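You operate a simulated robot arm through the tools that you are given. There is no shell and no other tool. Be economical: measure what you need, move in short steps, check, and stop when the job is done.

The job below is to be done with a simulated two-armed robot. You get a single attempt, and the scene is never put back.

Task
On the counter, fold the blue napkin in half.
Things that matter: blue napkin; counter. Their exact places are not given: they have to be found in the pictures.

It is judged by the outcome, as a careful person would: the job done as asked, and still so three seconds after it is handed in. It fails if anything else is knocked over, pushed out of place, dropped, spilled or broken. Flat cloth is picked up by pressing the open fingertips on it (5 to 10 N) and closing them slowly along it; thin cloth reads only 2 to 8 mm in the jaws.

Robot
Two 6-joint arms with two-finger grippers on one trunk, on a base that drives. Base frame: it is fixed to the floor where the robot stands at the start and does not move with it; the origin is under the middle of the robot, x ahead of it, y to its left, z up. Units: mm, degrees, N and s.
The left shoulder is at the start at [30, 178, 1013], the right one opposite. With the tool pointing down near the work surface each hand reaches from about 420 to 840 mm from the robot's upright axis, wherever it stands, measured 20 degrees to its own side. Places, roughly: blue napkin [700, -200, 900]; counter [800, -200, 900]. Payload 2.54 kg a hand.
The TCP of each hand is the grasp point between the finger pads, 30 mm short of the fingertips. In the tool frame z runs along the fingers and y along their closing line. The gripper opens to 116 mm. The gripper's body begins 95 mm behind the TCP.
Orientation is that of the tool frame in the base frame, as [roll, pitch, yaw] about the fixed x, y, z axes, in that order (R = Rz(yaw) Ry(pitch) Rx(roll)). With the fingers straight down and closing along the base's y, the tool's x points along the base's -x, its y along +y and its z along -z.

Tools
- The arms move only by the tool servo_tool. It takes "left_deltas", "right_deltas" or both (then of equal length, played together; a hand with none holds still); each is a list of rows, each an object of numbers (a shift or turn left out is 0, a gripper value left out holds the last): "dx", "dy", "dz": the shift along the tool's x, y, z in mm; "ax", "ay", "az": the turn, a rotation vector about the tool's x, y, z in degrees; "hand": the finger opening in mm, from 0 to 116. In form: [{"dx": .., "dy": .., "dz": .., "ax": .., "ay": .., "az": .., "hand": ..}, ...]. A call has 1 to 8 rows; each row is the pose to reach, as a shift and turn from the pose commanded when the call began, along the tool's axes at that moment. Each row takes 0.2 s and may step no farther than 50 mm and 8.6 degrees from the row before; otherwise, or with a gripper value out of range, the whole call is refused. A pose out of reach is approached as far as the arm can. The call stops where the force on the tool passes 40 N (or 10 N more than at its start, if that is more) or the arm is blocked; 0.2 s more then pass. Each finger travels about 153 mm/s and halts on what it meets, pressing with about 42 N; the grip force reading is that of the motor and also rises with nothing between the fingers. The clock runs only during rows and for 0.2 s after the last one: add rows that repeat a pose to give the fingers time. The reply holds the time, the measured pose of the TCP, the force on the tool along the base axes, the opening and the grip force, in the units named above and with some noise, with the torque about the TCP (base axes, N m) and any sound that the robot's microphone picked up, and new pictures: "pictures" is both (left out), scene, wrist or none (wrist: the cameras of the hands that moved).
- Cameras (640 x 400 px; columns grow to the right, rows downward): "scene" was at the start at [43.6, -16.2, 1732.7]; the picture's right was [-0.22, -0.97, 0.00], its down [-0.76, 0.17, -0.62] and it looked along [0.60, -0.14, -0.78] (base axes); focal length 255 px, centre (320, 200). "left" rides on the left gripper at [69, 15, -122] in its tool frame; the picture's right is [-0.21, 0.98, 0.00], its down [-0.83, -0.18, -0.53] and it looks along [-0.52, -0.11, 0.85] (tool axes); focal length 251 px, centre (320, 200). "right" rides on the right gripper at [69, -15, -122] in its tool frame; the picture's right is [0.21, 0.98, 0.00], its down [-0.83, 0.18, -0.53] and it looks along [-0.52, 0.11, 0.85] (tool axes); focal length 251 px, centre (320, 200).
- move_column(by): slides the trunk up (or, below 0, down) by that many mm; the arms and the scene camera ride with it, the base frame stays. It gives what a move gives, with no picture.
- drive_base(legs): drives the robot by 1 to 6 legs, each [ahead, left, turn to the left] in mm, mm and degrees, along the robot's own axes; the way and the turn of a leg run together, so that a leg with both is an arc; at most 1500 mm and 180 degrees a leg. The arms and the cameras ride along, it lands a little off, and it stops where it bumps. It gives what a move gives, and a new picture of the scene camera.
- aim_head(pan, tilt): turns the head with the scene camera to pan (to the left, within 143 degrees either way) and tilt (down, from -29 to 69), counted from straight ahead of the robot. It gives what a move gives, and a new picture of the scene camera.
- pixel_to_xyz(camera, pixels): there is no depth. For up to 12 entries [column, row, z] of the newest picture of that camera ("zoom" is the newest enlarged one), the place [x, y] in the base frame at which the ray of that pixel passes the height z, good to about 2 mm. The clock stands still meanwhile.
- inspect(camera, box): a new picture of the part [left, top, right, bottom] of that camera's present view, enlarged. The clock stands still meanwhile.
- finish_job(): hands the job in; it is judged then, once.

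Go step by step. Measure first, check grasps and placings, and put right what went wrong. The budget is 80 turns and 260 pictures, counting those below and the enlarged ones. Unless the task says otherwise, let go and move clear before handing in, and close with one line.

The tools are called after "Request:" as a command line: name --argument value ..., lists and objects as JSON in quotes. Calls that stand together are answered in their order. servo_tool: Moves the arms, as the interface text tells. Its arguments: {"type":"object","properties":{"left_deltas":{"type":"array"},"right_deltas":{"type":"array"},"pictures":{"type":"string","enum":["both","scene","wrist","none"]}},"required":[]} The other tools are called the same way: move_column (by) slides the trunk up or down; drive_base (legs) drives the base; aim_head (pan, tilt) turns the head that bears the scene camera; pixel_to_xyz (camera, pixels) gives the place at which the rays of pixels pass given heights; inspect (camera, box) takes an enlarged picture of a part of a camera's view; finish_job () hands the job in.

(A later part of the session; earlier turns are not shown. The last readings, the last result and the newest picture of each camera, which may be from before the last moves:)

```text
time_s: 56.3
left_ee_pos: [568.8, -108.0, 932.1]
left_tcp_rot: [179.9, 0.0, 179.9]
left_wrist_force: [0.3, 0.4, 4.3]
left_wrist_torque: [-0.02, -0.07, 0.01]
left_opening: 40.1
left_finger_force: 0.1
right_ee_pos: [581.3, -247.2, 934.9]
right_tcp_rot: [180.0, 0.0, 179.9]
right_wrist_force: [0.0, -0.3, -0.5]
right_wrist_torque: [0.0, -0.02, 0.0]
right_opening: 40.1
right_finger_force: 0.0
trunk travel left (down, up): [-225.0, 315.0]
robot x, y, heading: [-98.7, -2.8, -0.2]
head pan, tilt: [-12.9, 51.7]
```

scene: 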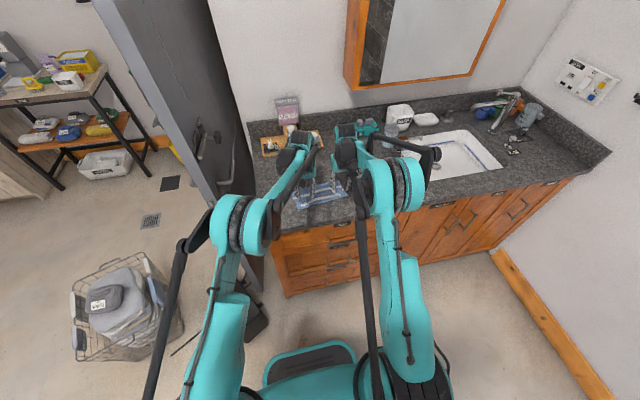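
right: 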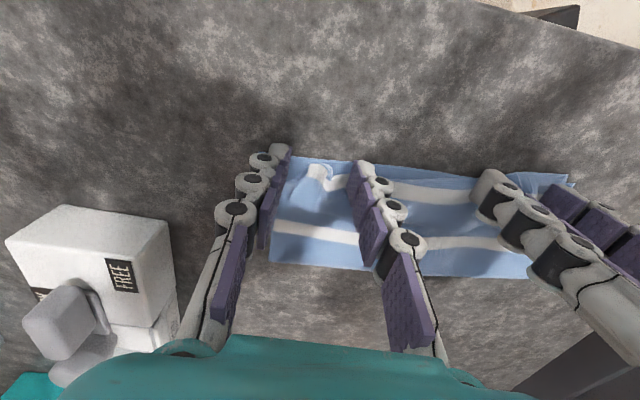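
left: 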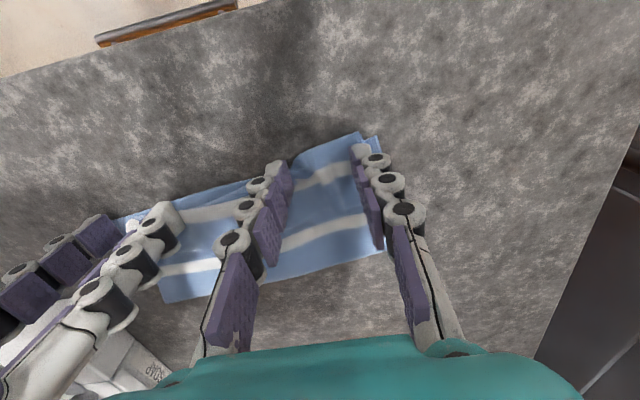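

Request:
servo_tool --left_deltas '[{"dz": -0.5, "hand": 34}, {"dz": -0.5, "hand": 28}, {"dz": -0.5, "hand": 22}, {"dz": -0.5, "hand": 16}, {"dz": -0.5, "hand": 10}, {"dz": -0.5, "hand": 4}, {"dz": -0.5, "hand": 1}, {"dz": -0.5, "hand": 1}]' --right_deltas '[{"dz": 1, "hand": 34}, {"dz": 1, "hand": 28}, {"dz": 1, "hand": 22}, {"dz": 1, "hand": 16}, {"dz": 1, "hand": 10}, {"dz": 1, "hand": 4}, {"dz": 1, "hand": 1}, {"dz": 1, "hand": 1}]' --pictures "none"

Request:
servo_tool --left_deltas '[{"dz": -10}, {"dz": -20}, {"dz": -30}]' --right_deltas '[{"dz": -10}, {"dz": -20}, {"dz": -30}]' --pictures "wrist"

```text
time_s: 58.1
left_ee_pos: [568.2, -107.6, 932.6]
left_tcp_rot: [180.0, -0.1, 179.9]
left_wrist_force: [0.2, -3.6, 0.5]
left_wrist_torque: [-0.41, 0.02, 0.0]
left_opening: 3.1
left_finger_force: 30.1
right_ee_pos: [581.5, -247.8, 933.2]
right_tcp_rot: [180.0, -0.1, 179.9]
right_wrist_force: [0.3, 1.1, -2.1]
right_wrist_torque: [-0.03, 0.04, 0.0]
right_opening: 5.4
right_finger_force: 36.4
trunk travel left (down, up): [-225.0, 315.0]
robot x, y, heading: [-97.6, -0.4, -0.3]
head pan, tilt: [-12.9, 51.7]
```

```text
time_s: 58.9
left_ee_pos: [568.0, -108.3, 961.5]
left_tcp_rot: [-179.9, 0.0, 179.8]
left_wrist_force: [0.0, -2.4, -0.9]
left_wrist_torque: [0.17, -0.06, -0.05]
left_opening: 1.8
left_finger_force: 28.7
right_ee_pos: [582.7, -248.3, 964.4]
right_tcp_rot: [-180.0, 0.0, 180.0]
right_wrist_force: [-0.8, 1.1, -0.6]
right_wrist_torque: [-0.18, 0.04, 0.05]
right_opening: 1.0
right_finger_force: 27.9
trunk travel left (down, up): [-225.0, 315.0]
robot x, y, heading: [-98.9, 2.1, -0.3]
head pan, tilt: [-12.9, 51.7]
```

right: 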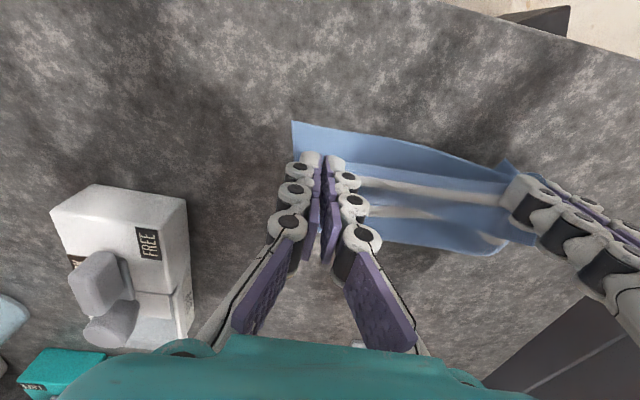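
left: 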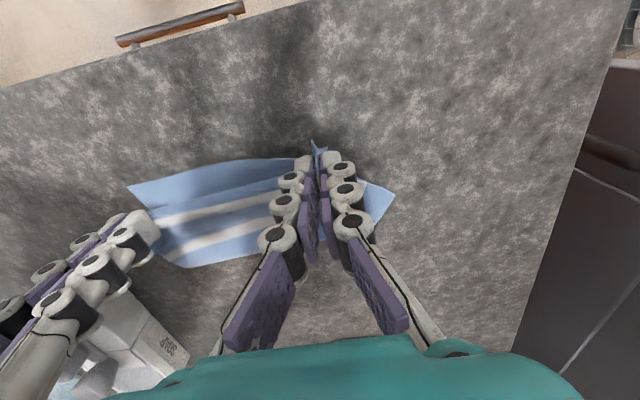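

Both hands hold cloth. I'll lift more while swinging forward and check whether only the upper layer comes along.

Request:
servo_tool --left_deltas '[{"dz": -15, "dx": -8}, {"dz": -30, "dx": -18}, {"dz": -45, "dx": -32}, {"dz": -58, "dx": -50}, {"dz": -66, "dx": -70}, {"dz": -70, "dx": -90}]' --right_deltas '[{"dz": -15, "dx": -4}, {"dz": -30, "dx": -12}, {"dz": -45, "dx": -24}, {"dz": -56, "dx": -40}, {"dz": -64, "dx": -58}, {"dz": -68, "dx": -76}]'

Request:
inspect --camera "scene" --box '[270, 150, 370, 220]'

```text
time_s: 60.3
left_ee_pos: [647.1, -109.5, 1029.1]
left_tcp_rot: [179.9, 0.0, 179.8]
left_wrist_force: [0.4, -1.6, 2.8]
left_wrist_torque: [0.01, 0.01, 0.01]
left_opening: 3.2
left_finger_force: 36.0
left hand out of reach, approached as far as the arm can: row 6
right_ee_pos: [658.0, -247.2, 1032.3]
right_tcp_rot: [-180.0, 0.1, 179.9]
right_wrist_force: [-0.4, 1.7, -3.0]
right_wrist_torque: [0.02, 0.06, 0.02]
right_opening: 5.2
right_finger_force: 40.2
trunk travel left (down, up): [-225.0, 315.0]
robot x, y, heading: [-99.7, -3.1, -0.3]
head pan, tilt: [-12.9, 51.7]
```

scene: 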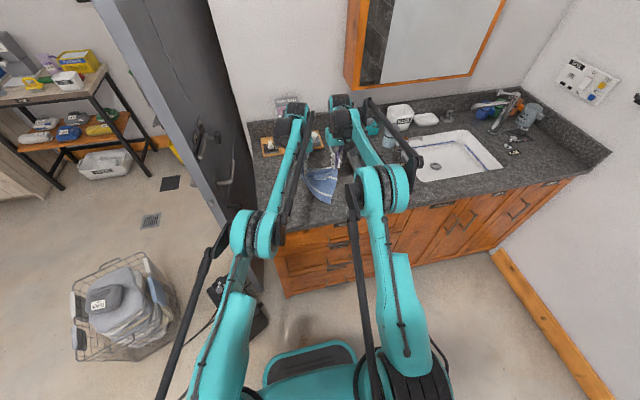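
right: 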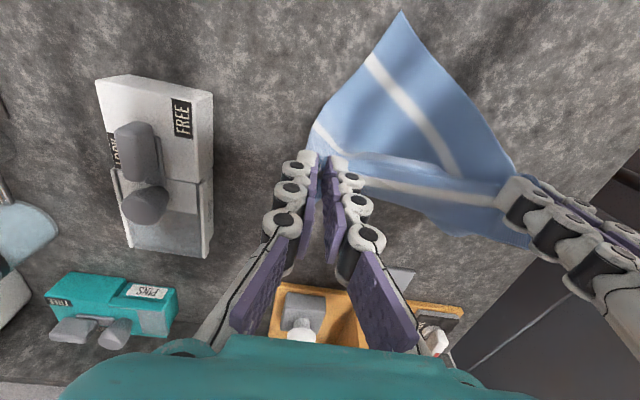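
left: 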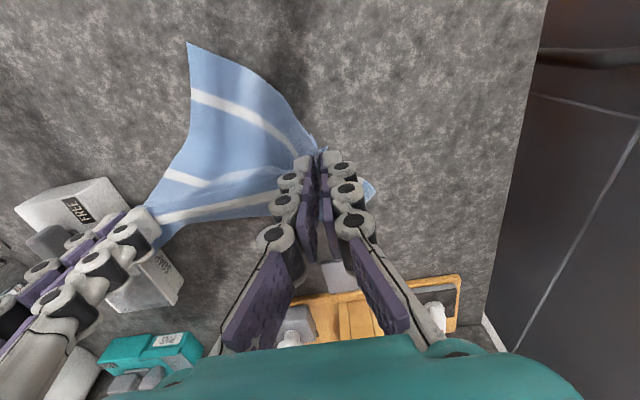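

```text
5.71 times, centred on (320, 185) of scene
```

zoom: 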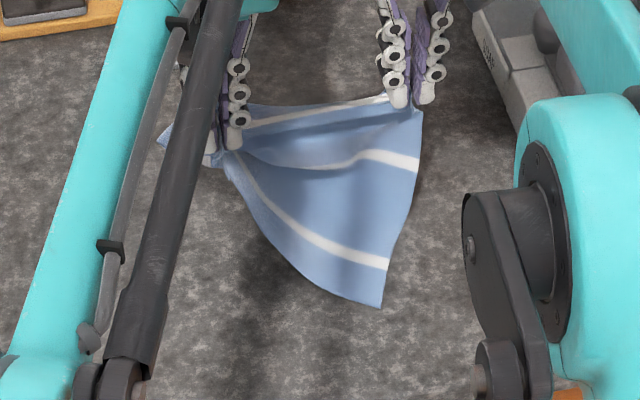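

The left hand took both left corners (upper and lower together) and the right hand only the upper one. That is useful: with both right corners in the right hand too, the napkin would hang from its paired corners and fold itself in half. I'll find the lower near-right corner (zoom (380,306)).

Request:
pixel_to_xyz --camera "zoom" --pixels '[[380, 306, 902], [388, 265, 902], [345, 295, 902], [300, 265, 902]]'

Request:
pixel_to_xyz --camera "right" --pixels '[[401, 12, 902], [368, 58, 902], [322, 120, 915]]'

```text
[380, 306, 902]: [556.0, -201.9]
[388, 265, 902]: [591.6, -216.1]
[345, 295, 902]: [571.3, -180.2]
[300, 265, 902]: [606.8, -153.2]
```

```text
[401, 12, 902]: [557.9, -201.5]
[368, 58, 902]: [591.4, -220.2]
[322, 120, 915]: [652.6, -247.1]
```

The near-right corner lies at (557,-202). I'll swing both hands so the near edge lies straight along y and the right hand's corner comes over it.

Request:
servo_tool --left_deltas '[{"dx": 12, "dy": 14, "dz": 10}, {"dx": 24, "dy": 28, "dz": 22}, {"dx": 36, "dy": 42, "dz": 36}, {"dx": 48, "dy": 56, "dz": 50}, {"dx": 60, "dy": 70, "dz": 64}, {"dx": 70, "dy": 84, "dz": 76}, {"dx": 70, "dy": 84, "dz": 76}]' --right_deltas '[{"dx": 13, "dy": 13, "dz": 6}, {"dx": 27, "dy": 27, "dz": 14}, {"dx": 40, "dy": 40, "dz": 24}, {"dx": 54, "dy": 54, "dz": 36}, {"dx": 67, "dy": 67, "dz": 50}, {"dx": 80, "dy": 80, "dz": 60}, {"dx": 80, "dy": 80, "dz": 60}]'

Request:
inspect --camera "scene" --box '[270, 160, 370, 230]'

```text
time_s: 61.9
left_ee_pos: [579.8, -23.9, 954.5]
left_tcp_rot: [-180.0, 0.0, 179.8]
left_wrist_force: [-1.4, -2.8, 2.7]
left_wrist_torque: [0.44, -0.07, 0.02]
left_opening: 1.3
left_finger_force: 28.9
right_ee_pos: [577.9, -167.3, 971.0]
right_tcp_rot: [179.9, 0.0, 179.9]
right_wrist_force: [-0.4, 5.4, -2.2]
right_wrist_torque: [0.04, -0.03, 0.01]
right_opening: 3.7
right_finger_force: 33.1
trunk travel left (down, up): [-225.0, 315.0]
robot x, y, heading: [-98.7, -1.0, -0.3]
head pan, tilt: [-12.9, 51.7]
```

scene: 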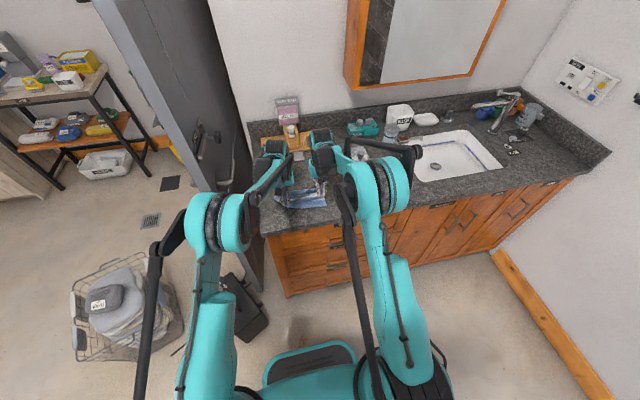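
right: 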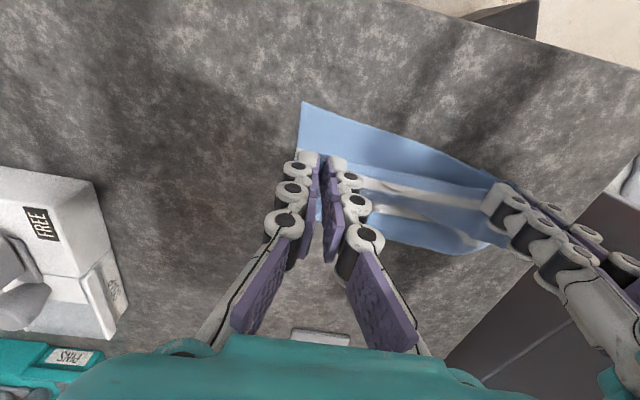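
left: 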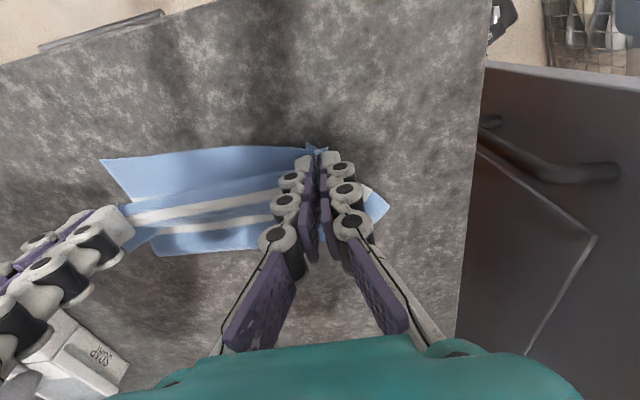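

```text
5.71 times, centred on (320, 195) of scene
```

zoom: 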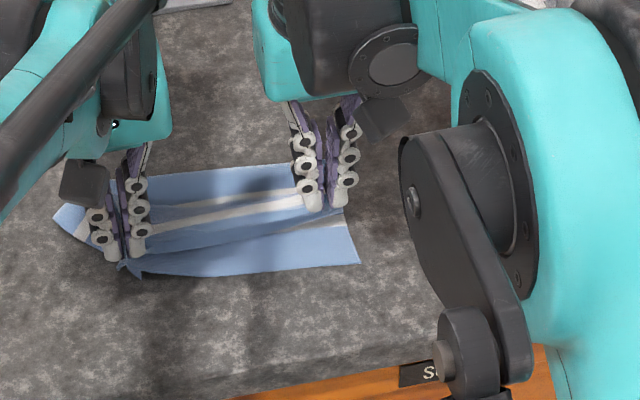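

Request:
pixel_to_xyz --camera "right" --pixels '[[303, 102, 902], [298, 150, 902]]'

Request:
pixel_to_xyz --camera "left" --pixels '[[100, 161, 902], [310, 148, 915]]'

Request:
pixel_to_xyz --camera "zoom" --pixels '[[360, 264, 902], [342, 205, 902], [140, 276, 910]]'

```text
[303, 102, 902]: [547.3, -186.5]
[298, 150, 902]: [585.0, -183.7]
```

```text
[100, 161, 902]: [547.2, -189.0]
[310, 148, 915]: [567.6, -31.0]
```

```text
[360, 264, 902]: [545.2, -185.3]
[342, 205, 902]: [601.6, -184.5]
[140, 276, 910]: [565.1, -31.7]
```

The near-right corner is at (547,-187). I'll lower the right hand with its corner onto the lower layer just inside that corner, open a little there and press.

Request:
servo_tool --left_deltas '[{"dz": 6}, {"dz": 12}, {"dz": 16}, {"dz": 16}, {"dz": 16}, {"dz": 16}]' --right_deltas '[{"dx": 5, "dy": 3, "dz": 12}, {"dx": 10, "dy": 5, "dz": 24}, {"dx": 12, "dy": 6, "dz": 33}, {"dx": 12, "dy": 6, "dz": 36}, {"dx": 12, "dy": 6, "dz": 36, "hand": 15}, {"dx": 12, "dy": 6, "dz": 36, "hand": 32}]' --pictures "wrist"

```text
time_s: 63.3
left_ee_pos: [578.4, -23.2, 938.9]
left_tcp_rot: [180.0, 0.0, 179.9]
left_wrist_force: [-1.0, -0.5, -0.2]
left_wrist_torque: [-0.05, 0.01, -0.01]
left_opening: 3.4
left_finger_force: 30.2
right_ee_pos: [567.1, -160.5, 935.8]
right_tcp_rot: [-179.9, 0.0, 179.9]
right_wrist_force: [-0.6, 0.2, 0.2]
right_wrist_torque: [-0.02, 0.01, -0.03]
right_opening: 31.9
right_finger_force: 0.1
trunk travel left (down, up): [-225.0, 315.0]
robot x, y, heading: [-99.4, -4.7, -0.2]
head pan, tilt: [-12.9, 51.7]
```

right: 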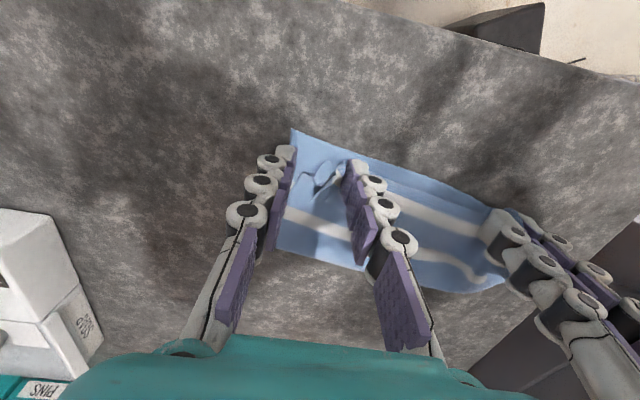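
left: 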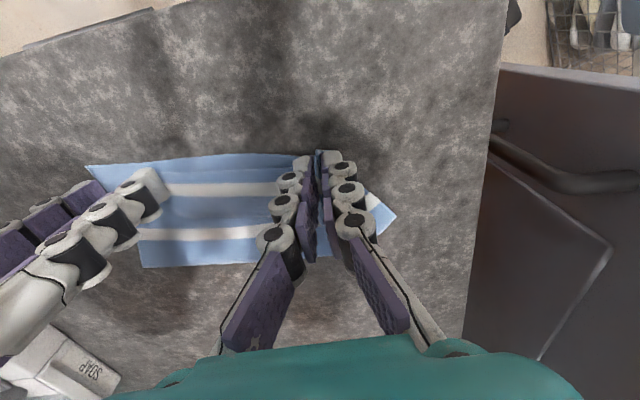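

Request:
inspect --camera "right" --box '[250, 110, 410, 280]'

Request:
inspect --camera "scene" --box '[270, 170, 340, 220]'

```text
2.35 times, centred on (330, 195) of right
```

zoom: 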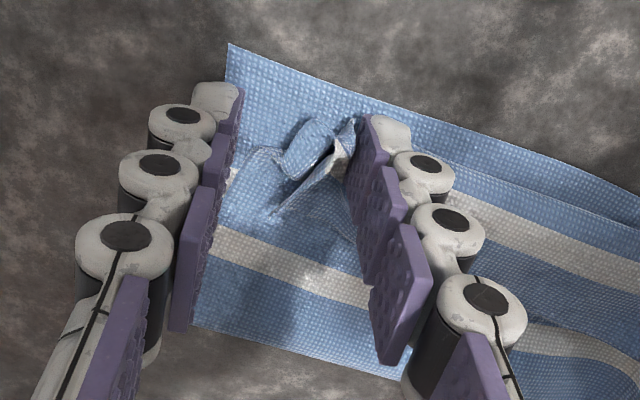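

```text
8.00 times, centred on (305, 195) of scene
```

zoom: 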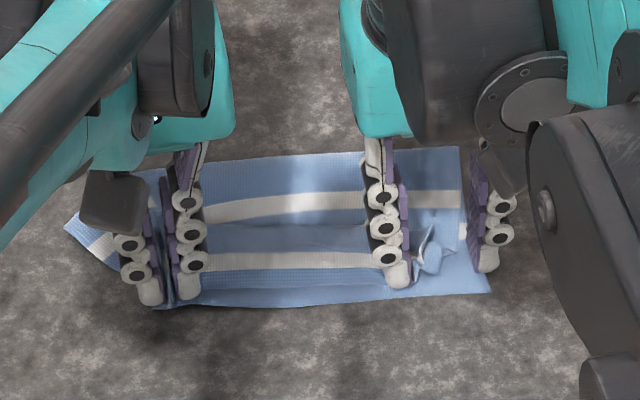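

The bunched upper corner now sits between the fingers on top of the lower corner. I'll press down and close on both.

Request:
servo_tool --right_deltas '[{"dx": 5, "dz": 2.5}, {"dx": 5, "dz": 4}, {"dx": 5, "dz": 4.6}, {"dx": 5, "dz": 4.6}]' --pictures "none"

```text
time_s: 64.3
left_ee_pos: [579.6, -23.6, 939.7]
left_tcp_rot: [-180.0, 0.0, 179.9]
left_wrist_force: [0.3, -0.9, -1.2]
left_wrist_torque: [-0.03, -0.03, 0.05]
left_opening: 3.4
left_finger_force: 30.7
right_ee_pos: [560.4, -161.2, 932.1]
right_tcp_rot: [-180.0, 0.0, 180.0]
right_wrist_force: [0.4, 0.5, 4.1]
right_wrist_torque: [0.07, -0.05, 0.01]
right_opening: 32.4
right_finger_force: 0.0
trunk travel left (down, up): [-225.0, 315.0]
robot x, y, heading: [-96.3, 1.5, -0.1]
head pan, tilt: [-12.9, 51.7]
```

Request:
servo_tool --right_deltas '[{"dz": 0.4}, {"dz": 0.4, "hand": 28}, {"dz": 0.4, "hand": 24}, {"dz": 0.4, "hand": 20}, {"dz": 0.4, "hand": 16}, {"dz": 0.4, "hand": 11}, {"dz": 0.4, "hand": 6}, {"dz": 0.4, "hand": 1}]' --pictures "none"

Request:
servo_tool --left_deltas '[{"dz": -15}, {"dz": -30}, {"dz": -50}, {"dz": -70}, {"dz": -90}]' --right_deltas '[{"dz": -15, "hand": 0}, {"dz": -30}, {"dz": -50}, {"dz": -70}, {"dz": -96}]'

Request:
inspect --camera "scene" --box '[270, 160, 340, 210]'

```text
time_s: 66.1
left_ee_pos: [578.9, -23.5, 937.6]
left_tcp_rot: [-180.0, 0.1, 179.9]
left_wrist_force: [-2.6, -0.9, 4.0]
left_wrist_torque: [-0.11, -0.03, -0.07]
left_opening: 2.1
left_finger_force: 27.2
right_ee_pos: [560.7, -161.3, 931.7]
right_tcp_rot: [180.0, -0.1, 179.8]
right_wrist_force: [-0.4, -0.1, 0.5]
right_wrist_torque: [0.0, 0.01, -0.01]
right_opening: 0.0
right_finger_force: 28.7
trunk travel left (down, up): [-225.0, 315.0]
robot x, y, heading: [-100.7, -3.4, -0.2]
head pan, tilt: [-12.9, 51.7]
```

```text
time_s: 67.3
left_ee_pos: [577.7, -23.7, 1029.6]
left_tcp_rot: [-179.9, 0.2, 179.9]
left_wrist_force: [-0.1, 1.4, 3.9]
left_wrist_torque: [0.4, -0.16, 0.02]
left_opening: 1.3
left_finger_force: 28.6
right_ee_pos: [561.4, -161.0, 1026.5]
right_tcp_rot: [-180.0, 0.0, 179.9]
right_wrist_force: [-0.6, 0.0, 0.4]
right_wrist_torque: [0.0, 0.01, -0.01]
right_opening: 0.1
right_finger_force: 28.9
trunk travel left (down, up): [-225.0, 315.0]
robot x, y, heading: [-103.7, 0.4, 0.1]
head pan, tilt: [-12.9, 51.7]
```

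scene: 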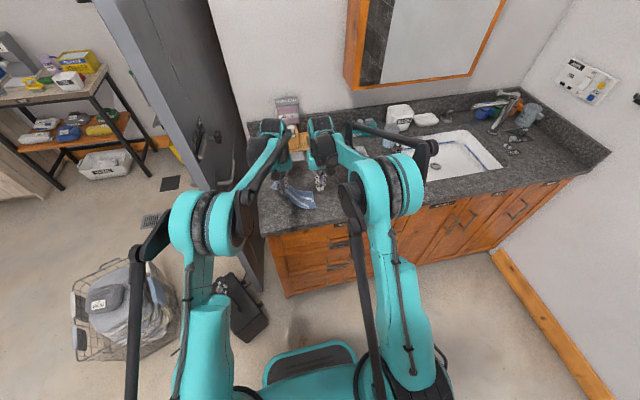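
right: 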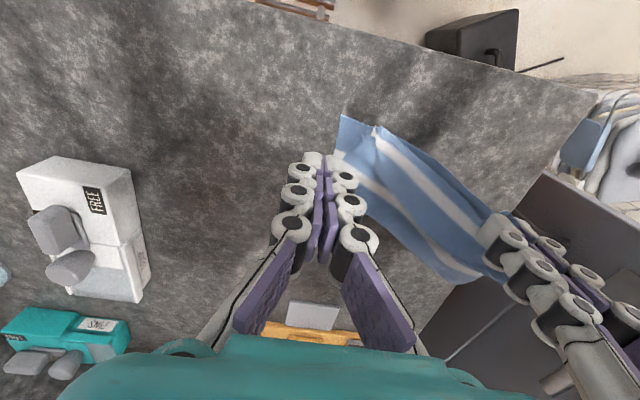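
left: 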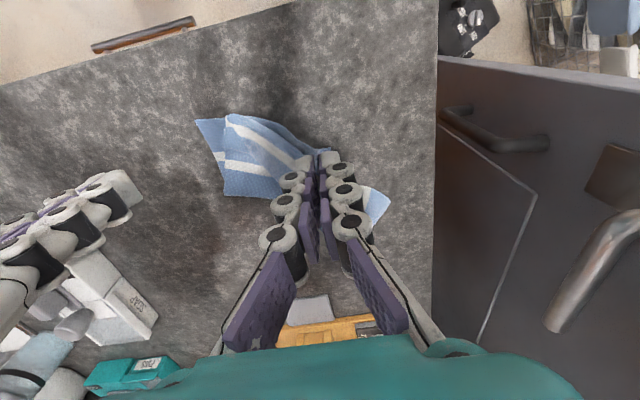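

```text
8.00 times, centred on (305, 185) of scene
```

zoom: 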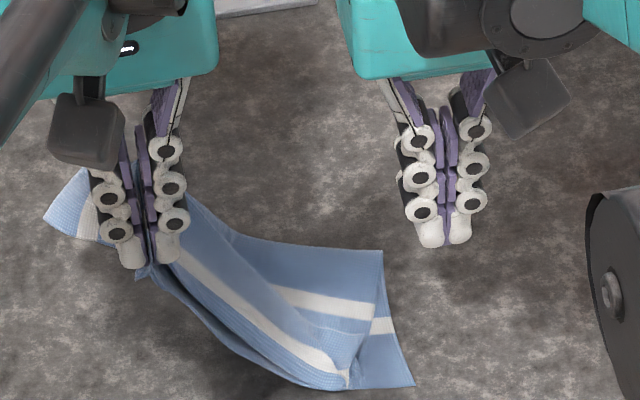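

The right hand closed on nothing, but the left still holds its corner pair and the right part lies fairly well folded. I'll set the left back down, slightly outward to straighten, and look for the right corners.

Request:
servo_tool --left_deltas '[{"dz": 20, "dy": 4}, {"dz": 45, "dy": 8}, {"dz": 65, "dy": 10}, {"dz": 80, "dy": 14}, {"dz": 92, "dy": 18}, {"dz": 92, "dy": 18}]' --right_deltas '[{"hand": 40}, {"hand": 40}, {"dy": -10}, {"dy": -20}, {"dy": -20}, {"dy": -20}]' --pictures "wrist"

Request:
inspect --camera "scene" --box '[270, 160, 340, 210]'

Request:
inspect --camera "right" --box '[270, 90, 490, 230]'

```text
time_s: 68.7
left_ee_pos: [579.9, -6.8, 937.4]
left_tcp_rot: [180.0, -0.1, 179.9]
left_wrist_force: [0.8, 0.4, -1.8]
left_wrist_torque: [-0.07, 0.0, 0.02]
left_opening: 6.0
left_finger_force: 34.8
right_ee_pos: [562.2, -181.6, 1026.6]
right_tcp_rot: [180.0, 0.1, 179.9]
right_wrist_force: [-0.6, -0.4, -0.3]
right_wrist_torque: [-0.01, 0.0, 0.01]
right_opening: 40.2
right_finger_force: 0.0
trunk travel left (down, up): [-225.0, 315.0]
robot x, y, heading: [-102.5, 2.4, 0.2]
head pan, tilt: [-12.9, 51.7]
```

right: 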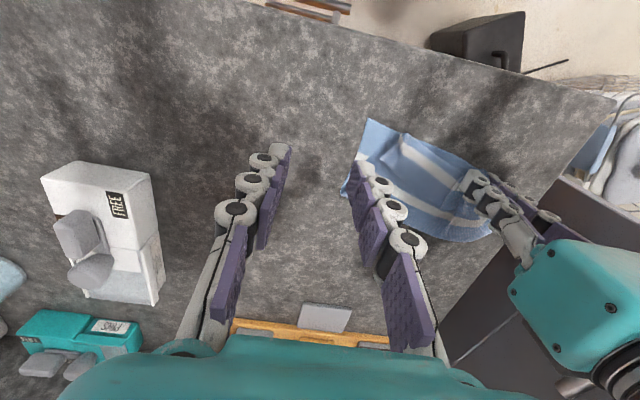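
left: 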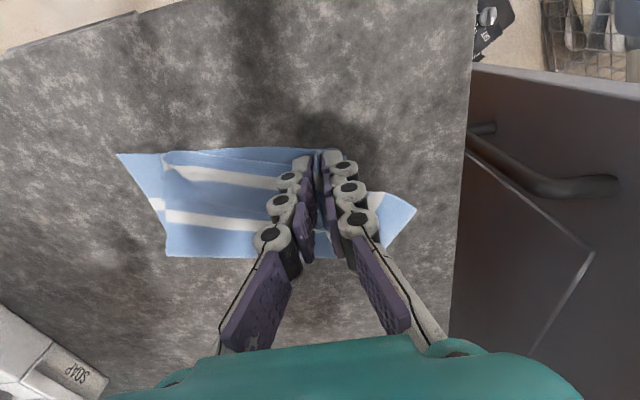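

```text
8.00 times, centred on (305, 185) of scene
```

zoom: 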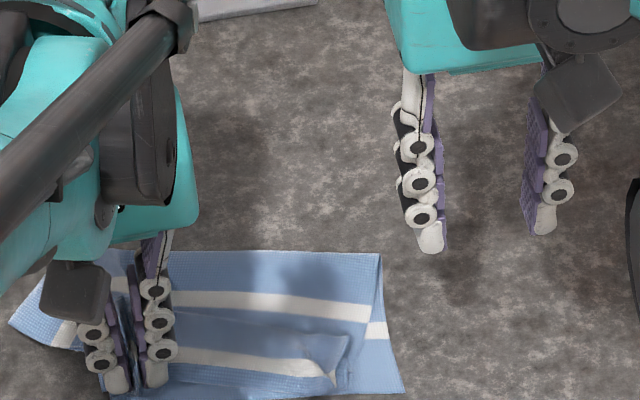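

```text
2.86 times, centred on (380, 160) of right
```

zoom: 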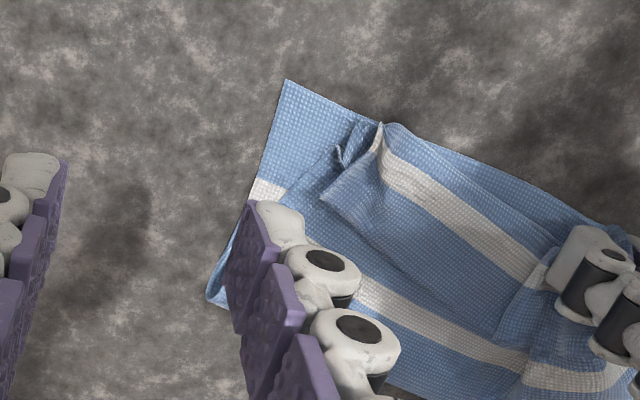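

Request:
pixel_to_xyz --camera "right" --pixels '[[368, 118, 902], [397, 138, 912], [403, 136, 912], [388, 155, 908], [341, 193, 902], [418, 162, 908]]'

Request:
pixel_to_xyz --camera "left" --pixels '[[117, 154, 902], [166, 256, 903], [250, 257, 903], [165, 155, 912], [245, 149, 902], [340, 255, 902], [415, 210, 905]]'

```text
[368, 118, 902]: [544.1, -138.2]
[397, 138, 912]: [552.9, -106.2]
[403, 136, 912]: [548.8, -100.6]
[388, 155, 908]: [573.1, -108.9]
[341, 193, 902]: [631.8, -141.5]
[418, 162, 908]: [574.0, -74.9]
```

```text
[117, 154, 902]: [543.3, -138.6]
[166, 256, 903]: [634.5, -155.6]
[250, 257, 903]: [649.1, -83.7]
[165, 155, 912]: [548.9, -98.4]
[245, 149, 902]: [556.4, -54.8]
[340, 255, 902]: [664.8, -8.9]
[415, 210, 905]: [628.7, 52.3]
```

The right upper corner is curled about 35 mm short at (553,-106), with the lower corner at (543,-138). The hands would crowd each other there, so I'll release the left pair, clear the left hand, and use the right hand alone to spread that upper corner.

Request:
servo_tool --left_deltas '[{"hand": 14}, {"hand": 30}, {"dz": -30}, {"dz": -70}, {"dz": -110, "dy": 10}, {"dz": -130, "dy": 25, "dx": 40}, {"dz": -130, "dy": 30, "dx": 80}, {"dz": -130, "dy": 30, "dx": 80}]' --right_deltas '[{"hand": 40}, {"hand": 40}, {"hand": 40}, {"dy": 10}, {"dy": 25, "dz": 10}, {"dy": 50, "dz": 25}, {"dy": 76, "dz": 45}, {"dy": 76, "dz": 55}]' --pictures "wrist"

Request:
inspect --camera "right" --box '[220, 60, 520, 260]'

```text
time_s: 70.5
left_ee_pos: [499.6, 24.8, 1066.6]
left_tcp_rot: [-180.0, 0.0, 180.0]
left_wrist_force: [-0.2, -0.2, -0.7]
left_wrist_torque: [-0.01, 0.02, -0.03]
left_opening: 29.9
left_finger_force: 0.0
right_ee_pos: [563.8, -105.7, 969.8]
right_tcp_rot: [179.9, 0.0, 179.8]
right_wrist_force: [0.6, 0.3, 0.0]
right_wrist_torque: [0.0, 0.04, -0.01]
right_opening: 40.0
right_finger_force: 0.0
trunk travel left (down, up): [-225.0, 315.0]
robot x, y, heading: [-97.3, 0.7, -0.0]
head pan, tilt: [-12.9, 51.7]
```

right: 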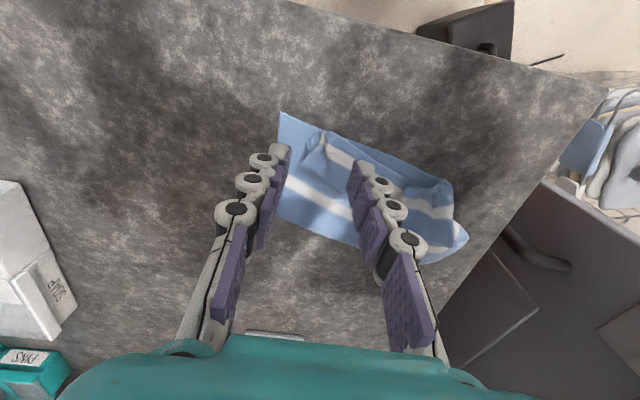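
left: 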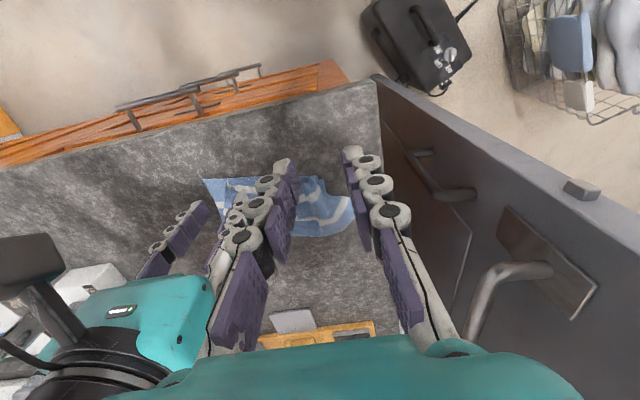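

```text
2.00 times, centred on (370, 160) of right
```

zoom: 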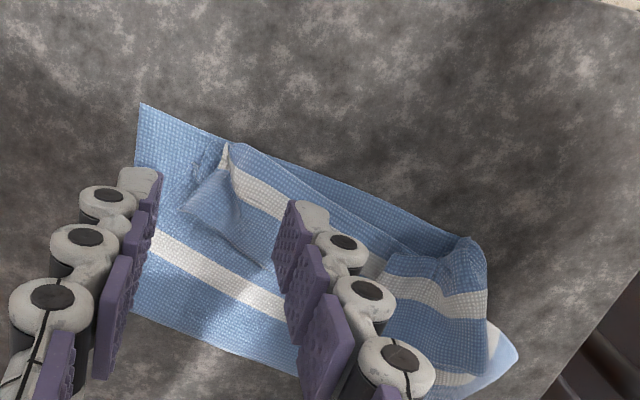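

Request:
pixel_to_xyz --camera "right" --pixels '[[334, 135, 912], [338, 158, 910], [289, 112, 902], [310, 152, 906], [466, 180, 910], [478, 240, 906], [365, 247, 902], [288, 218, 902]]'

```text
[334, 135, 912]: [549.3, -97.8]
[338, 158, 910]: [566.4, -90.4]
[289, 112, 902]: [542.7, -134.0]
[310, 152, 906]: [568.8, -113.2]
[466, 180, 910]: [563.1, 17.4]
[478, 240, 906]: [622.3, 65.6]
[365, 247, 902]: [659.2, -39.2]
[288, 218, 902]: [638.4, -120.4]
```

The right curl ridge runs (549,-98)-(566,-90). I'll pinch it lightly and draw the upper corner out toward the lower corner.

Request:
servo_tool --right_deltas '[{"dx": 5, "dy": 10, "dz": 15}, {"dx": 5, "dy": 10, "dz": 28}, {"dx": 5, "dy": 10, "dz": 36, "hand": 34}, {"dx": 5, "dy": 10, "dz": 36.5, "hand": 26}, {"dx": 5, "dy": 10, "dz": 36.5, "hand": 18}, {"dx": 5, "dy": 10, "dz": 36.5, "hand": 10}, {"dx": 5, "dy": 10, "dz": 36.5, "hand": 1}, {"dx": 5, "dy": 10, "dz": 36.5, "hand": 1}]' --pictures "none"

Request:
servo_tool --right_deltas '[{"dz": -8}, {"dz": -16}, {"dz": -22}]' --pictures "wrist"

Request:
inspect --camera "scene" --box '[260, 165, 330, 215]'

```text
time_s: 72.3
left_ee_pos: [499.7, 25.3, 1067.4]
left_tcp_rot: [180.0, 0.0, 179.9]
left_wrist_force: [-0.2, 0.3, -0.2]
left_wrist_torque: [-0.01, 0.02, -0.01]
left_opening: 29.8
left_finger_force: 0.0
right_ee_pos: [557.9, -96.2, 934.9]
right_tcp_rot: [180.0, 0.1, 179.9]
right_wrist_force: [0.3, 1.7, 3.8]
right_wrist_torque: [-0.08, 0.02, -0.01]
right_opening: 2.9
right_finger_force: 38.0
trunk travel left (down, up): [-225.0, 315.0]
robot x, y, heading: [-99.6, 5.8, -0.1]
head pan, tilt: [-12.9, 51.7]
```

```text
time_s: 73.1
left_ee_pos: [498.4, 24.9, 1067.4]
left_tcp_rot: [-180.0, 0.1, 179.9]
left_wrist_force: [0.2, -1.0, 0.1]
left_wrist_torque: [-0.03, 0.02, 0.0]
left_opening: 29.9
left_finger_force: 0.0
right_ee_pos: [557.0, -95.7, 958.1]
right_tcp_rot: [-180.0, -0.1, 179.8]
right_wrist_force: [0.8, 1.2, -0.5]
right_wrist_torque: [-0.06, 0.09, -0.01]
right_opening: 3.8
right_finger_force: 39.0
trunk travel left (down, up): [-225.0, 315.0]
robot x, y, heading: [-95.4, -3.5, -0.4]
head pan, tilt: [-12.9, 51.7]
```

right: 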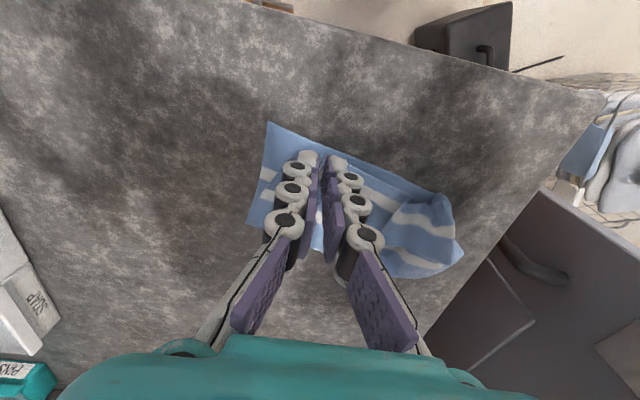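

```text
8.00 times, centred on (295, 190) of scene
```

zoom: 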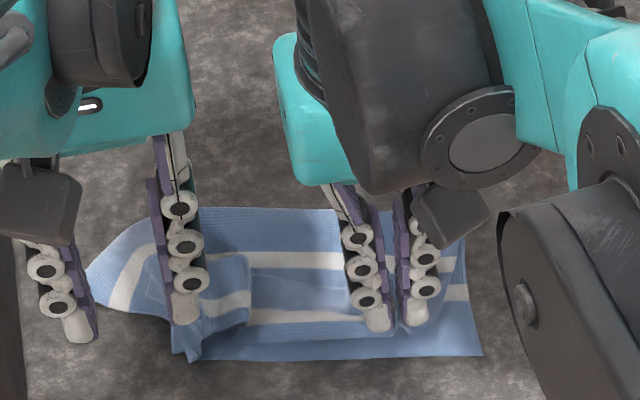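

The right hand holds only the upper corner now. I'll draw it out toward the lower corner, set it down and open while lightly touching so the gather spreads.

Request:
servo_tool --right_deltas '[{"dy": -8, "dx": 2}, {"dy": -18, "dx": 5, "dz": 4}, {"dy": -22, "dx": 7, "dz": 14}, {"dy": -22, "dx": 7, "dz": 23}, {"dy": -22, "dx": 7, "dz": 24.5, "hand": 8}, {"dy": -22, "dx": 7, "dz": 25, "hand": 24}, {"dy": -22, "dx": 7, "dz": 25.5, "hand": 44}, {"dy": -22, "dx": 7, "dz": 26, "hand": 60}]' --pictures "none"

Request:
servo_tool --right_deltas '[{"dz": -20}, {"dz": -60}, {"dz": -90, "dy": -20}, {"dz": -90, "dy": -50}, {"dz": -90, "dy": -80}]' --pictures "wrist"

Request:
inspect --camera "scene" --box '[260, 165, 330, 215]'

```text
time_s: 74.9
left_ee_pos: [498.6, 25.1, 1067.2]
left_tcp_rot: [180.0, 0.0, 179.8]
left_wrist_force: [0.0, -0.3, 0.4]
left_wrist_torque: [-0.01, -0.01, -0.01]
left_opening: 30.2
left_finger_force: 0.0
right_ee_pos: [548.3, -117.8, 931.8]
right_tcp_rot: [-179.9, 0.1, 179.9]
right_wrist_force: [-0.4, 0.5, 0.9]
right_wrist_torque: [-0.01, -0.01, 0.03]
right_opening: 60.0
right_finger_force: 0.0
trunk travel left (down, up): [-225.0, 315.0]
robot x, y, heading: [-101.2, 2.4, 0.2]
head pan, tilt: [-12.9, 51.7]
```

```text
time_s: 76.1
left_ee_pos: [498.4, 24.8, 1066.1]
left_tcp_rot: [180.0, 0.1, 179.9]
left_wrist_force: [-0.3, -0.1, 0.5]
left_wrist_torque: [0.05, 0.01, 0.01]
left_opening: 30.0
left_finger_force: 0.0
right_ee_pos: [549.0, -198.7, 1022.5]
right_tcp_rot: [-179.9, 0.0, 179.9]
right_wrist_force: [0.4, -0.6, 0.4]
right_wrist_torque: [0.02, -0.01, 0.0]
right_opening: 60.1
right_finger_force: 0.1
trunk travel left (down, up): [-225.0, 315.0]
robot x, y, heading: [-98.7, -3.2, 0.1]
head pan, tilt: [-12.9, 51.7]
```

right: 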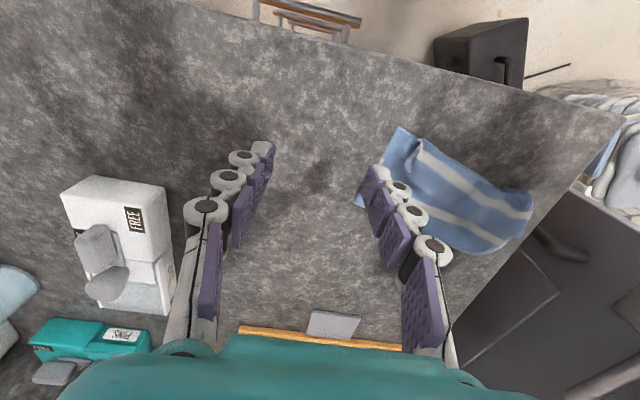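

```text
8.00 times, centred on (295, 190) of scene
```

zoom: 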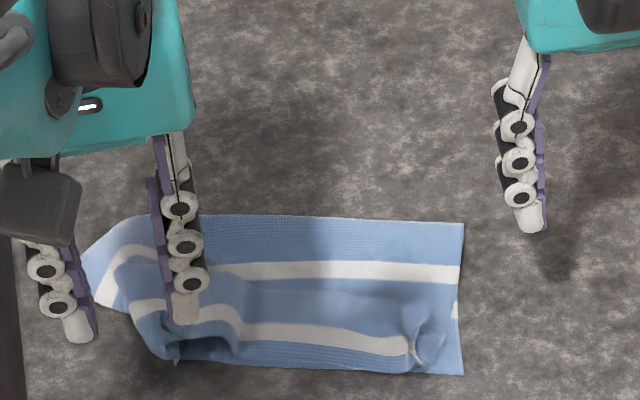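

Much better: the right end now lies neatly folded with its corners nearly aligned. I'll move the left hand aside to see the left end.

Request:
servo_tool --left_deltas '[{"dx": -40, "dz": -10}, {"dx": -80, "dz": -20}, {"dx": -120, "dz": -20}, {"dx": -150, "dz": -20}]' --pictures "none"

Request:
inspect --camera "scene" --box '[260, 165, 330, 215]'

Request:
pixel_to_xyz --camera "zoom" --pixels '[[463, 223, 903], [465, 375, 902], [300, 217, 903], [150, 216, 903], [85, 262, 905], [110, 305, 905], [135, 320, 908], [175, 360, 910], [235, 330, 912], [430, 350, 908]]'

```text
time_s: 77.1
left_ee_pos: [651.0, 24.5, 1085.3]
left_tcp_rot: [-180.0, 0.0, 180.0]
left_wrist_force: [-0.6, -0.2, -0.5]
left_wrist_torque: [0.0, 0.05, -0.02]
left_opening: 30.0
left_finger_force: 0.0
right_ee_pos: [551.7, -197.7, 1021.8]
right_tcp_rot: [-179.9, -0.2, 179.8]
right_wrist_force: [-0.4, 0.8, -0.1]
right_wrist_torque: [-0.02, 0.03, 0.01]
right_opening: 59.9
right_finger_force: 0.0
trunk travel left (down, up): [-225.0, 315.0]
robot x, y, heading: [-100.3, -2.0, -0.3]
head pan, tilt: [-12.9, 51.7]
```

```text
8.00 times, centred on (295, 190) of scene
```

zoom: 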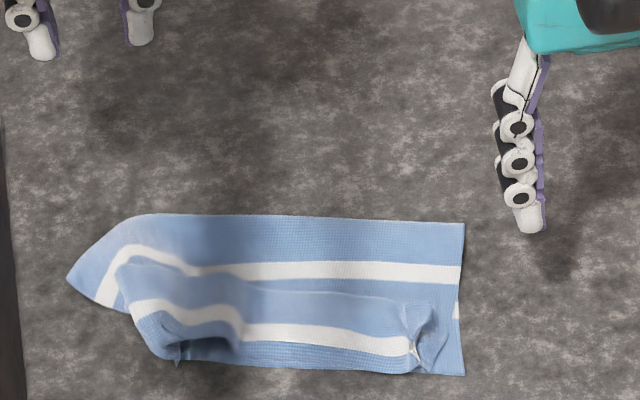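

```text
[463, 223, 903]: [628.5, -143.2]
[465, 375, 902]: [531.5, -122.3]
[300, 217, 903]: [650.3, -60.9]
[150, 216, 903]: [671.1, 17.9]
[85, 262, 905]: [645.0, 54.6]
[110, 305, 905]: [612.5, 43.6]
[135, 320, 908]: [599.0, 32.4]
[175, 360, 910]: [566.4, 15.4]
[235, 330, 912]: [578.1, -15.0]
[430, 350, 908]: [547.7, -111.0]
```

The left end is bunched inward while the napkin lies close to the counter's left edge, leaving no room to pull it out. I'll press on the napkin with the right hand and slide it all to the right first, since the layers move together.

Request:
servo_tool --right_deltas '[{"dx": -15, "dy": 40, "hand": 32}, {"dx": -35, "dy": 80}, {"dx": -38, "dy": 100, "dz": 30}, {"dx": -38, "dy": 100, "dz": 60}, {"dx": -38, "dy": 100, "dz": 80}, {"dx": -38, "dy": 100, "dz": 87}, {"dx": -38, "dy": 100, "dz": 89}, {"dx": -38, "dy": 100, "dz": 89}]' --pictures "none"

Request:
servo_tool --right_deltas '[{"dz": 0.5}, {"dz": 1}, {"dz": 1}]' --pictures "none"

```text
time_s: 78.9
left_ee_pos: [650.8, 23.9, 1087.2]
left_tcp_rot: [179.9, 0.0, 179.9]
left_wrist_force: [0.2, 0.2, 0.6]
left_wrist_torque: [-0.01, -0.03, -0.03]
left_opening: 29.9
left_finger_force: 0.1
right_ee_pos: [587.6, -96.9, 933.5]
right_tcp_rot: [-179.9, 0.0, 179.9]
right_wrist_force: [-0.9, 0.3, -0.5]
right_wrist_torque: [0.04, -0.02, 0.01]
right_opening: 32.0
right_finger_force: 0.0
trunk travel left (down, up): [-225.0, 315.0]
robot x, y, heading: [-101.2, -1.4, -0.2]
head pan, tilt: [-12.9, 51.7]
```

```text
time_s: 79.7
left_ee_pos: [650.4, 24.1, 1086.4]
left_tcp_rot: [180.0, 0.0, 179.9]
left_wrist_force: [-0.5, -0.3, -0.3]
left_wrist_torque: [0.0, 0.0, -0.02]
left_opening: 30.0
left_finger_force: 0.0
right_ee_pos: [587.5, -97.4, 932.1]
right_tcp_rot: [180.0, 0.0, 179.9]
right_wrist_force: [-0.7, 0.7, 2.0]
right_wrist_torque: [0.03, -0.03, 0.0]
right_opening: 32.2
right_finger_force: 0.1
trunk travel left (down, up): [-225.0, 315.0]
robot x, y, heading: [-99.8, 0.6, -0.2]
head pan, tilt: [-12.9, 51.7]
```

Just touching. I'll press a little more and slide 90 mm to the right.

Request:
servo_tool --right_deltas '[{"dz": 0.4}, {"dz": 0.4, "dy": -12}, {"dz": 0.4, "dy": -25}, {"dz": 0.4, "dy": -38}, {"dz": 0.4, "dy": -51}, {"dz": 0.4, "dy": -64}, {"dz": 0.4, "dy": -77}, {"dz": 0.4, "dy": -90}]' --pictures "wrist"

Request:
inspect --camera "scene" --box '[270, 165, 340, 215]'

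Request:
pixel_to_xyz --camera "zoom" --pixels '[[463, 223, 903], [465, 375, 902], [150, 216, 903], [85, 262, 905], [175, 360, 910], [235, 330, 912]]'

```text
time_s: 81.5
left_ee_pos: [649.0, 23.6, 1087.5]
left_tcp_rot: [179.9, 0.0, 179.8]
left_wrist_force: [-0.6, -0.2, 0.9]
left_wrist_torque: [0.01, -0.03, 0.01]
left_opening: 30.3
left_finger_force: 0.1
right_ee_pos: [588.2, -187.8, 931.3]
right_tcp_rot: [-179.9, 0.0, 179.8]
right_wrist_force: [-0.3, 2.7, 10.5]
right_wrist_torque: [0.2, 0.08, -0.02]
right_opening: 32.6
right_finger_force: 0.5
trunk travel left (down, up): [-225.0, 315.0]
robot x, y, heading: [-98.8, -1.9, -0.3]
head pan, tilt: [-12.9, 51.7]
```

right: 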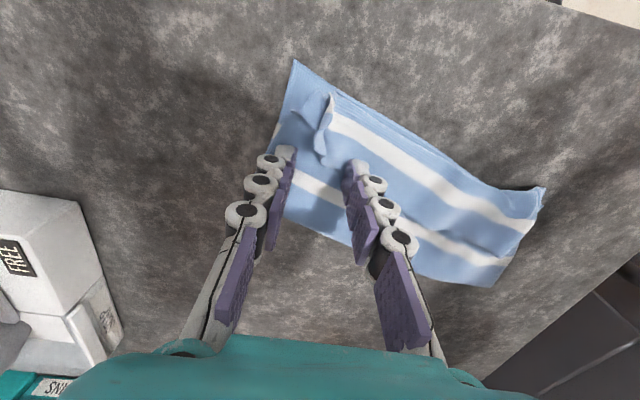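

```text
8.00 times, centred on (305, 190) of scene
```

zoom: 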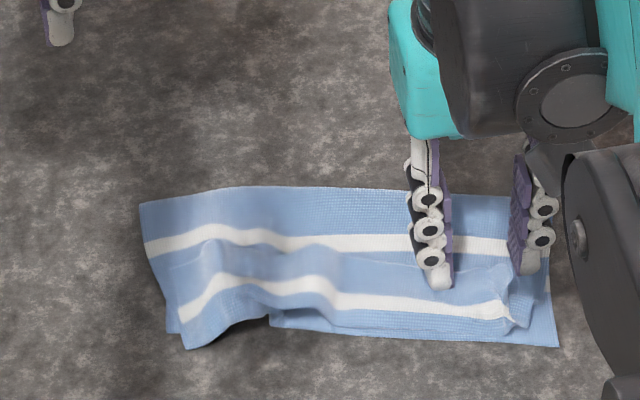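

```text
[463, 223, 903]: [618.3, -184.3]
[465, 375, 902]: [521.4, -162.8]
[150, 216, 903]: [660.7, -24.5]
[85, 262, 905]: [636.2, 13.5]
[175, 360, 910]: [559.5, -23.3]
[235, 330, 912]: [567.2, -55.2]
```

Sliding also pulled the left end straight: it's now a neat rectangle, folded. I'll lift off and inspect.

Request:
servo_tool --right_deltas '[{"dz": -20}, {"dz": -60}, {"dz": -100}, {"dz": -120, "dy": -40}, {"dz": -120, "dy": -80}, {"dz": -120, "dy": -110}]' --pictures "none"

Request:
inspect --camera "scene" --box '[275, 165, 345, 215]'

Request:
pixel_to_xyz --camera "zoom" --pixels '[[100, 203, 903], [145, 348, 903], [127, 330, 902], [505, 198, 903], [517, 347, 902], [300, 189, 903], [300, 335, 903]]'

```text
time_s: 82.9
left_ee_pos: [649.6, 23.5, 1086.5]
left_tcp_rot: [179.9, 0.0, 179.9]
left_wrist_force: [-0.7, -0.5, -0.6]
left_wrist_torque: [0.0, -0.01, 0.01]
left_opening: 30.2
left_finger_force: 0.1
right_ee_pos: [586.8, -300.0, 1049.6]
right_tcp_rot: [-180.0, 0.0, 179.9]
right_wrist_force: [0.5, 0.1, 0.6]
right_wrist_torque: [0.03, 0.01, -0.03]
right_opening: 31.8
right_finger_force: 0.1
trunk travel left (down, up): [-225.0, 315.0]
robot x, y, heading: [-97.5, -0.1, 0.2]
head pan, tilt: [-12.9, 51.7]
```

```text
8.00 times, centred on (310, 190) of scene
```

zoom: 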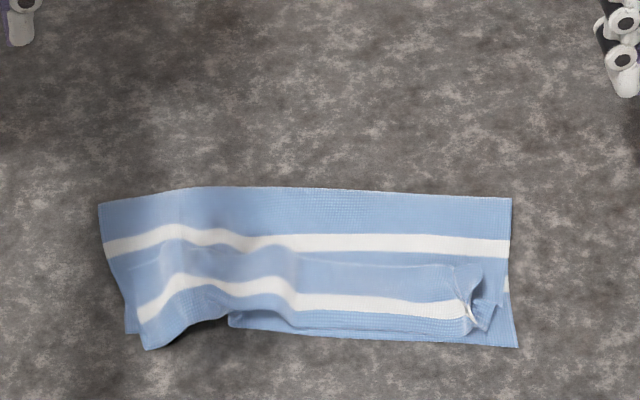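

```text
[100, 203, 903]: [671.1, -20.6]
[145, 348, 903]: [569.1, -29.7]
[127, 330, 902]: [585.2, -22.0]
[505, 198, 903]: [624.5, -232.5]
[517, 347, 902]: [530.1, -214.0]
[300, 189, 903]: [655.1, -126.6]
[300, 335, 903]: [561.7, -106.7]
```

The napkin is folded with its corners paired to about 20 mm, 210 × 97 mm, but there's still a pleat of slack in the top layer. I'll try one tidy-up: pin the near-left edge with the left hand and drag the top layer's far part forward with the right.

Request:
servo_tool --left_deltas '[{"dx": 15, "dy": -15, "hand": 32}, {"dx": 30, "dy": -35, "dz": 20}, {"dx": 50, "dy": -60, "dz": 50}, {"dx": 66, "dy": -76, "dz": 90}, {"dx": 66, "dy": -76, "dz": 125}, {"dx": 66, "dy": -76, "dz": 145}, {"dx": 66, "dy": -76, "dz": 150}]' --right_deltas '[{"dx": -8, "dy": 30, "hand": 32}, {"dx": -16, "dy": 65}, {"dx": -25, "dy": 95}, {"dx": -25, "dy": 110, "dz": 30}, {"dx": -25, "dy": 110, "dz": 65}, {"dx": -25, "dy": 110, "dz": 95}, {"dx": -25, "dy": 110, "dz": 113}]' --pictures "wrist"

```text
time_s: 84.5
left_ee_pos: [583.0, -52.4, 936.8]
left_tcp_rot: [180.0, 0.1, 179.9]
left_wrist_force: [-0.3, 0.1, 1.4]
left_wrist_torque: [-0.04, -0.03, -0.01]
left_opening: 32.3
left_finger_force: 0.0
right_ee_pos: [612.1, -189.4, 938.1]
right_tcp_rot: [-179.9, 0.0, 179.9]
right_wrist_force: [0.8, -0.4, -0.3]
right_wrist_torque: [0.02, 0.03, -0.01]
right_opening: 31.9
right_finger_force: 0.0
trunk travel left (down, up): [-225.0, 315.0]
robot x, y, heading: [-98.2, -2.7, -0.3]
head pan, tilt: [-12.9, 51.7]
```

right: 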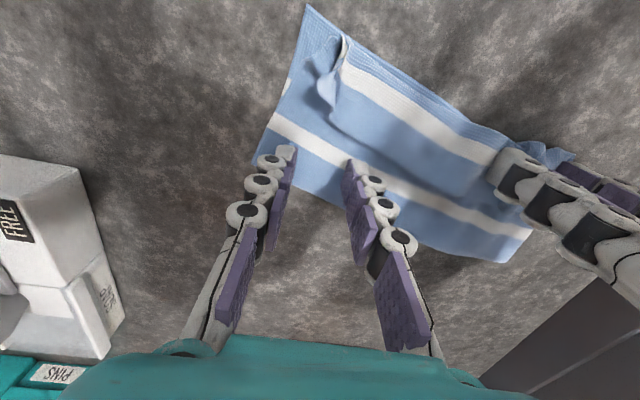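
left: 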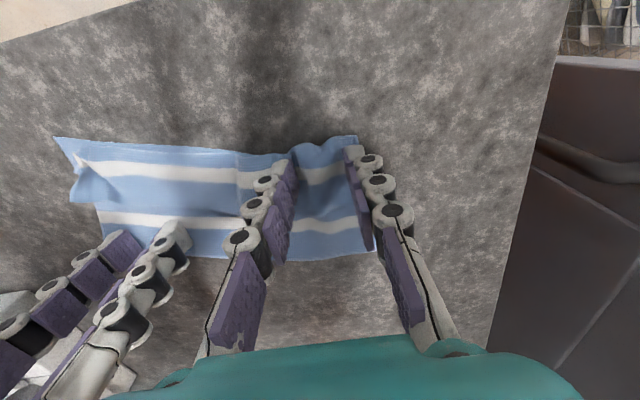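

Request:
servo_tool --left_deltas '[{"dz": 3}, {"dz": 4.5}, {"dz": 5.2}, {"dz": 5.2}]' --right_deltas '[{"dz": 4}, {"dz": 5.5}, {"dz": 6.2}, {"dz": 6.2}]' --pictures "none"

```text
time_s: 85.5
left_ee_pos: [583.8, -52.8, 932.5]
left_tcp_rot: [180.0, 0.1, 179.9]
left_wrist_force: [2.1, -0.6, 12.3]
left_wrist_torque: [-0.25, -0.03, 0.05]
left_opening: 32.3
left_finger_force: 0.6
right_ee_pos: [611.8, -188.6, 932.5]
right_tcp_rot: [180.0, 0.0, 179.9]
right_wrist_force: [-0.3, 0.3, 0.4]
right_wrist_torque: [-0.01, 0.02, -0.01]
right_opening: 32.2
right_finger_force: 0.0
trunk travel left (down, up): [-225.0, 315.0]
robot x, y, heading: [-97.4, 0.6, -0.2]
head pan, tilt: [-12.9, 51.7]
```

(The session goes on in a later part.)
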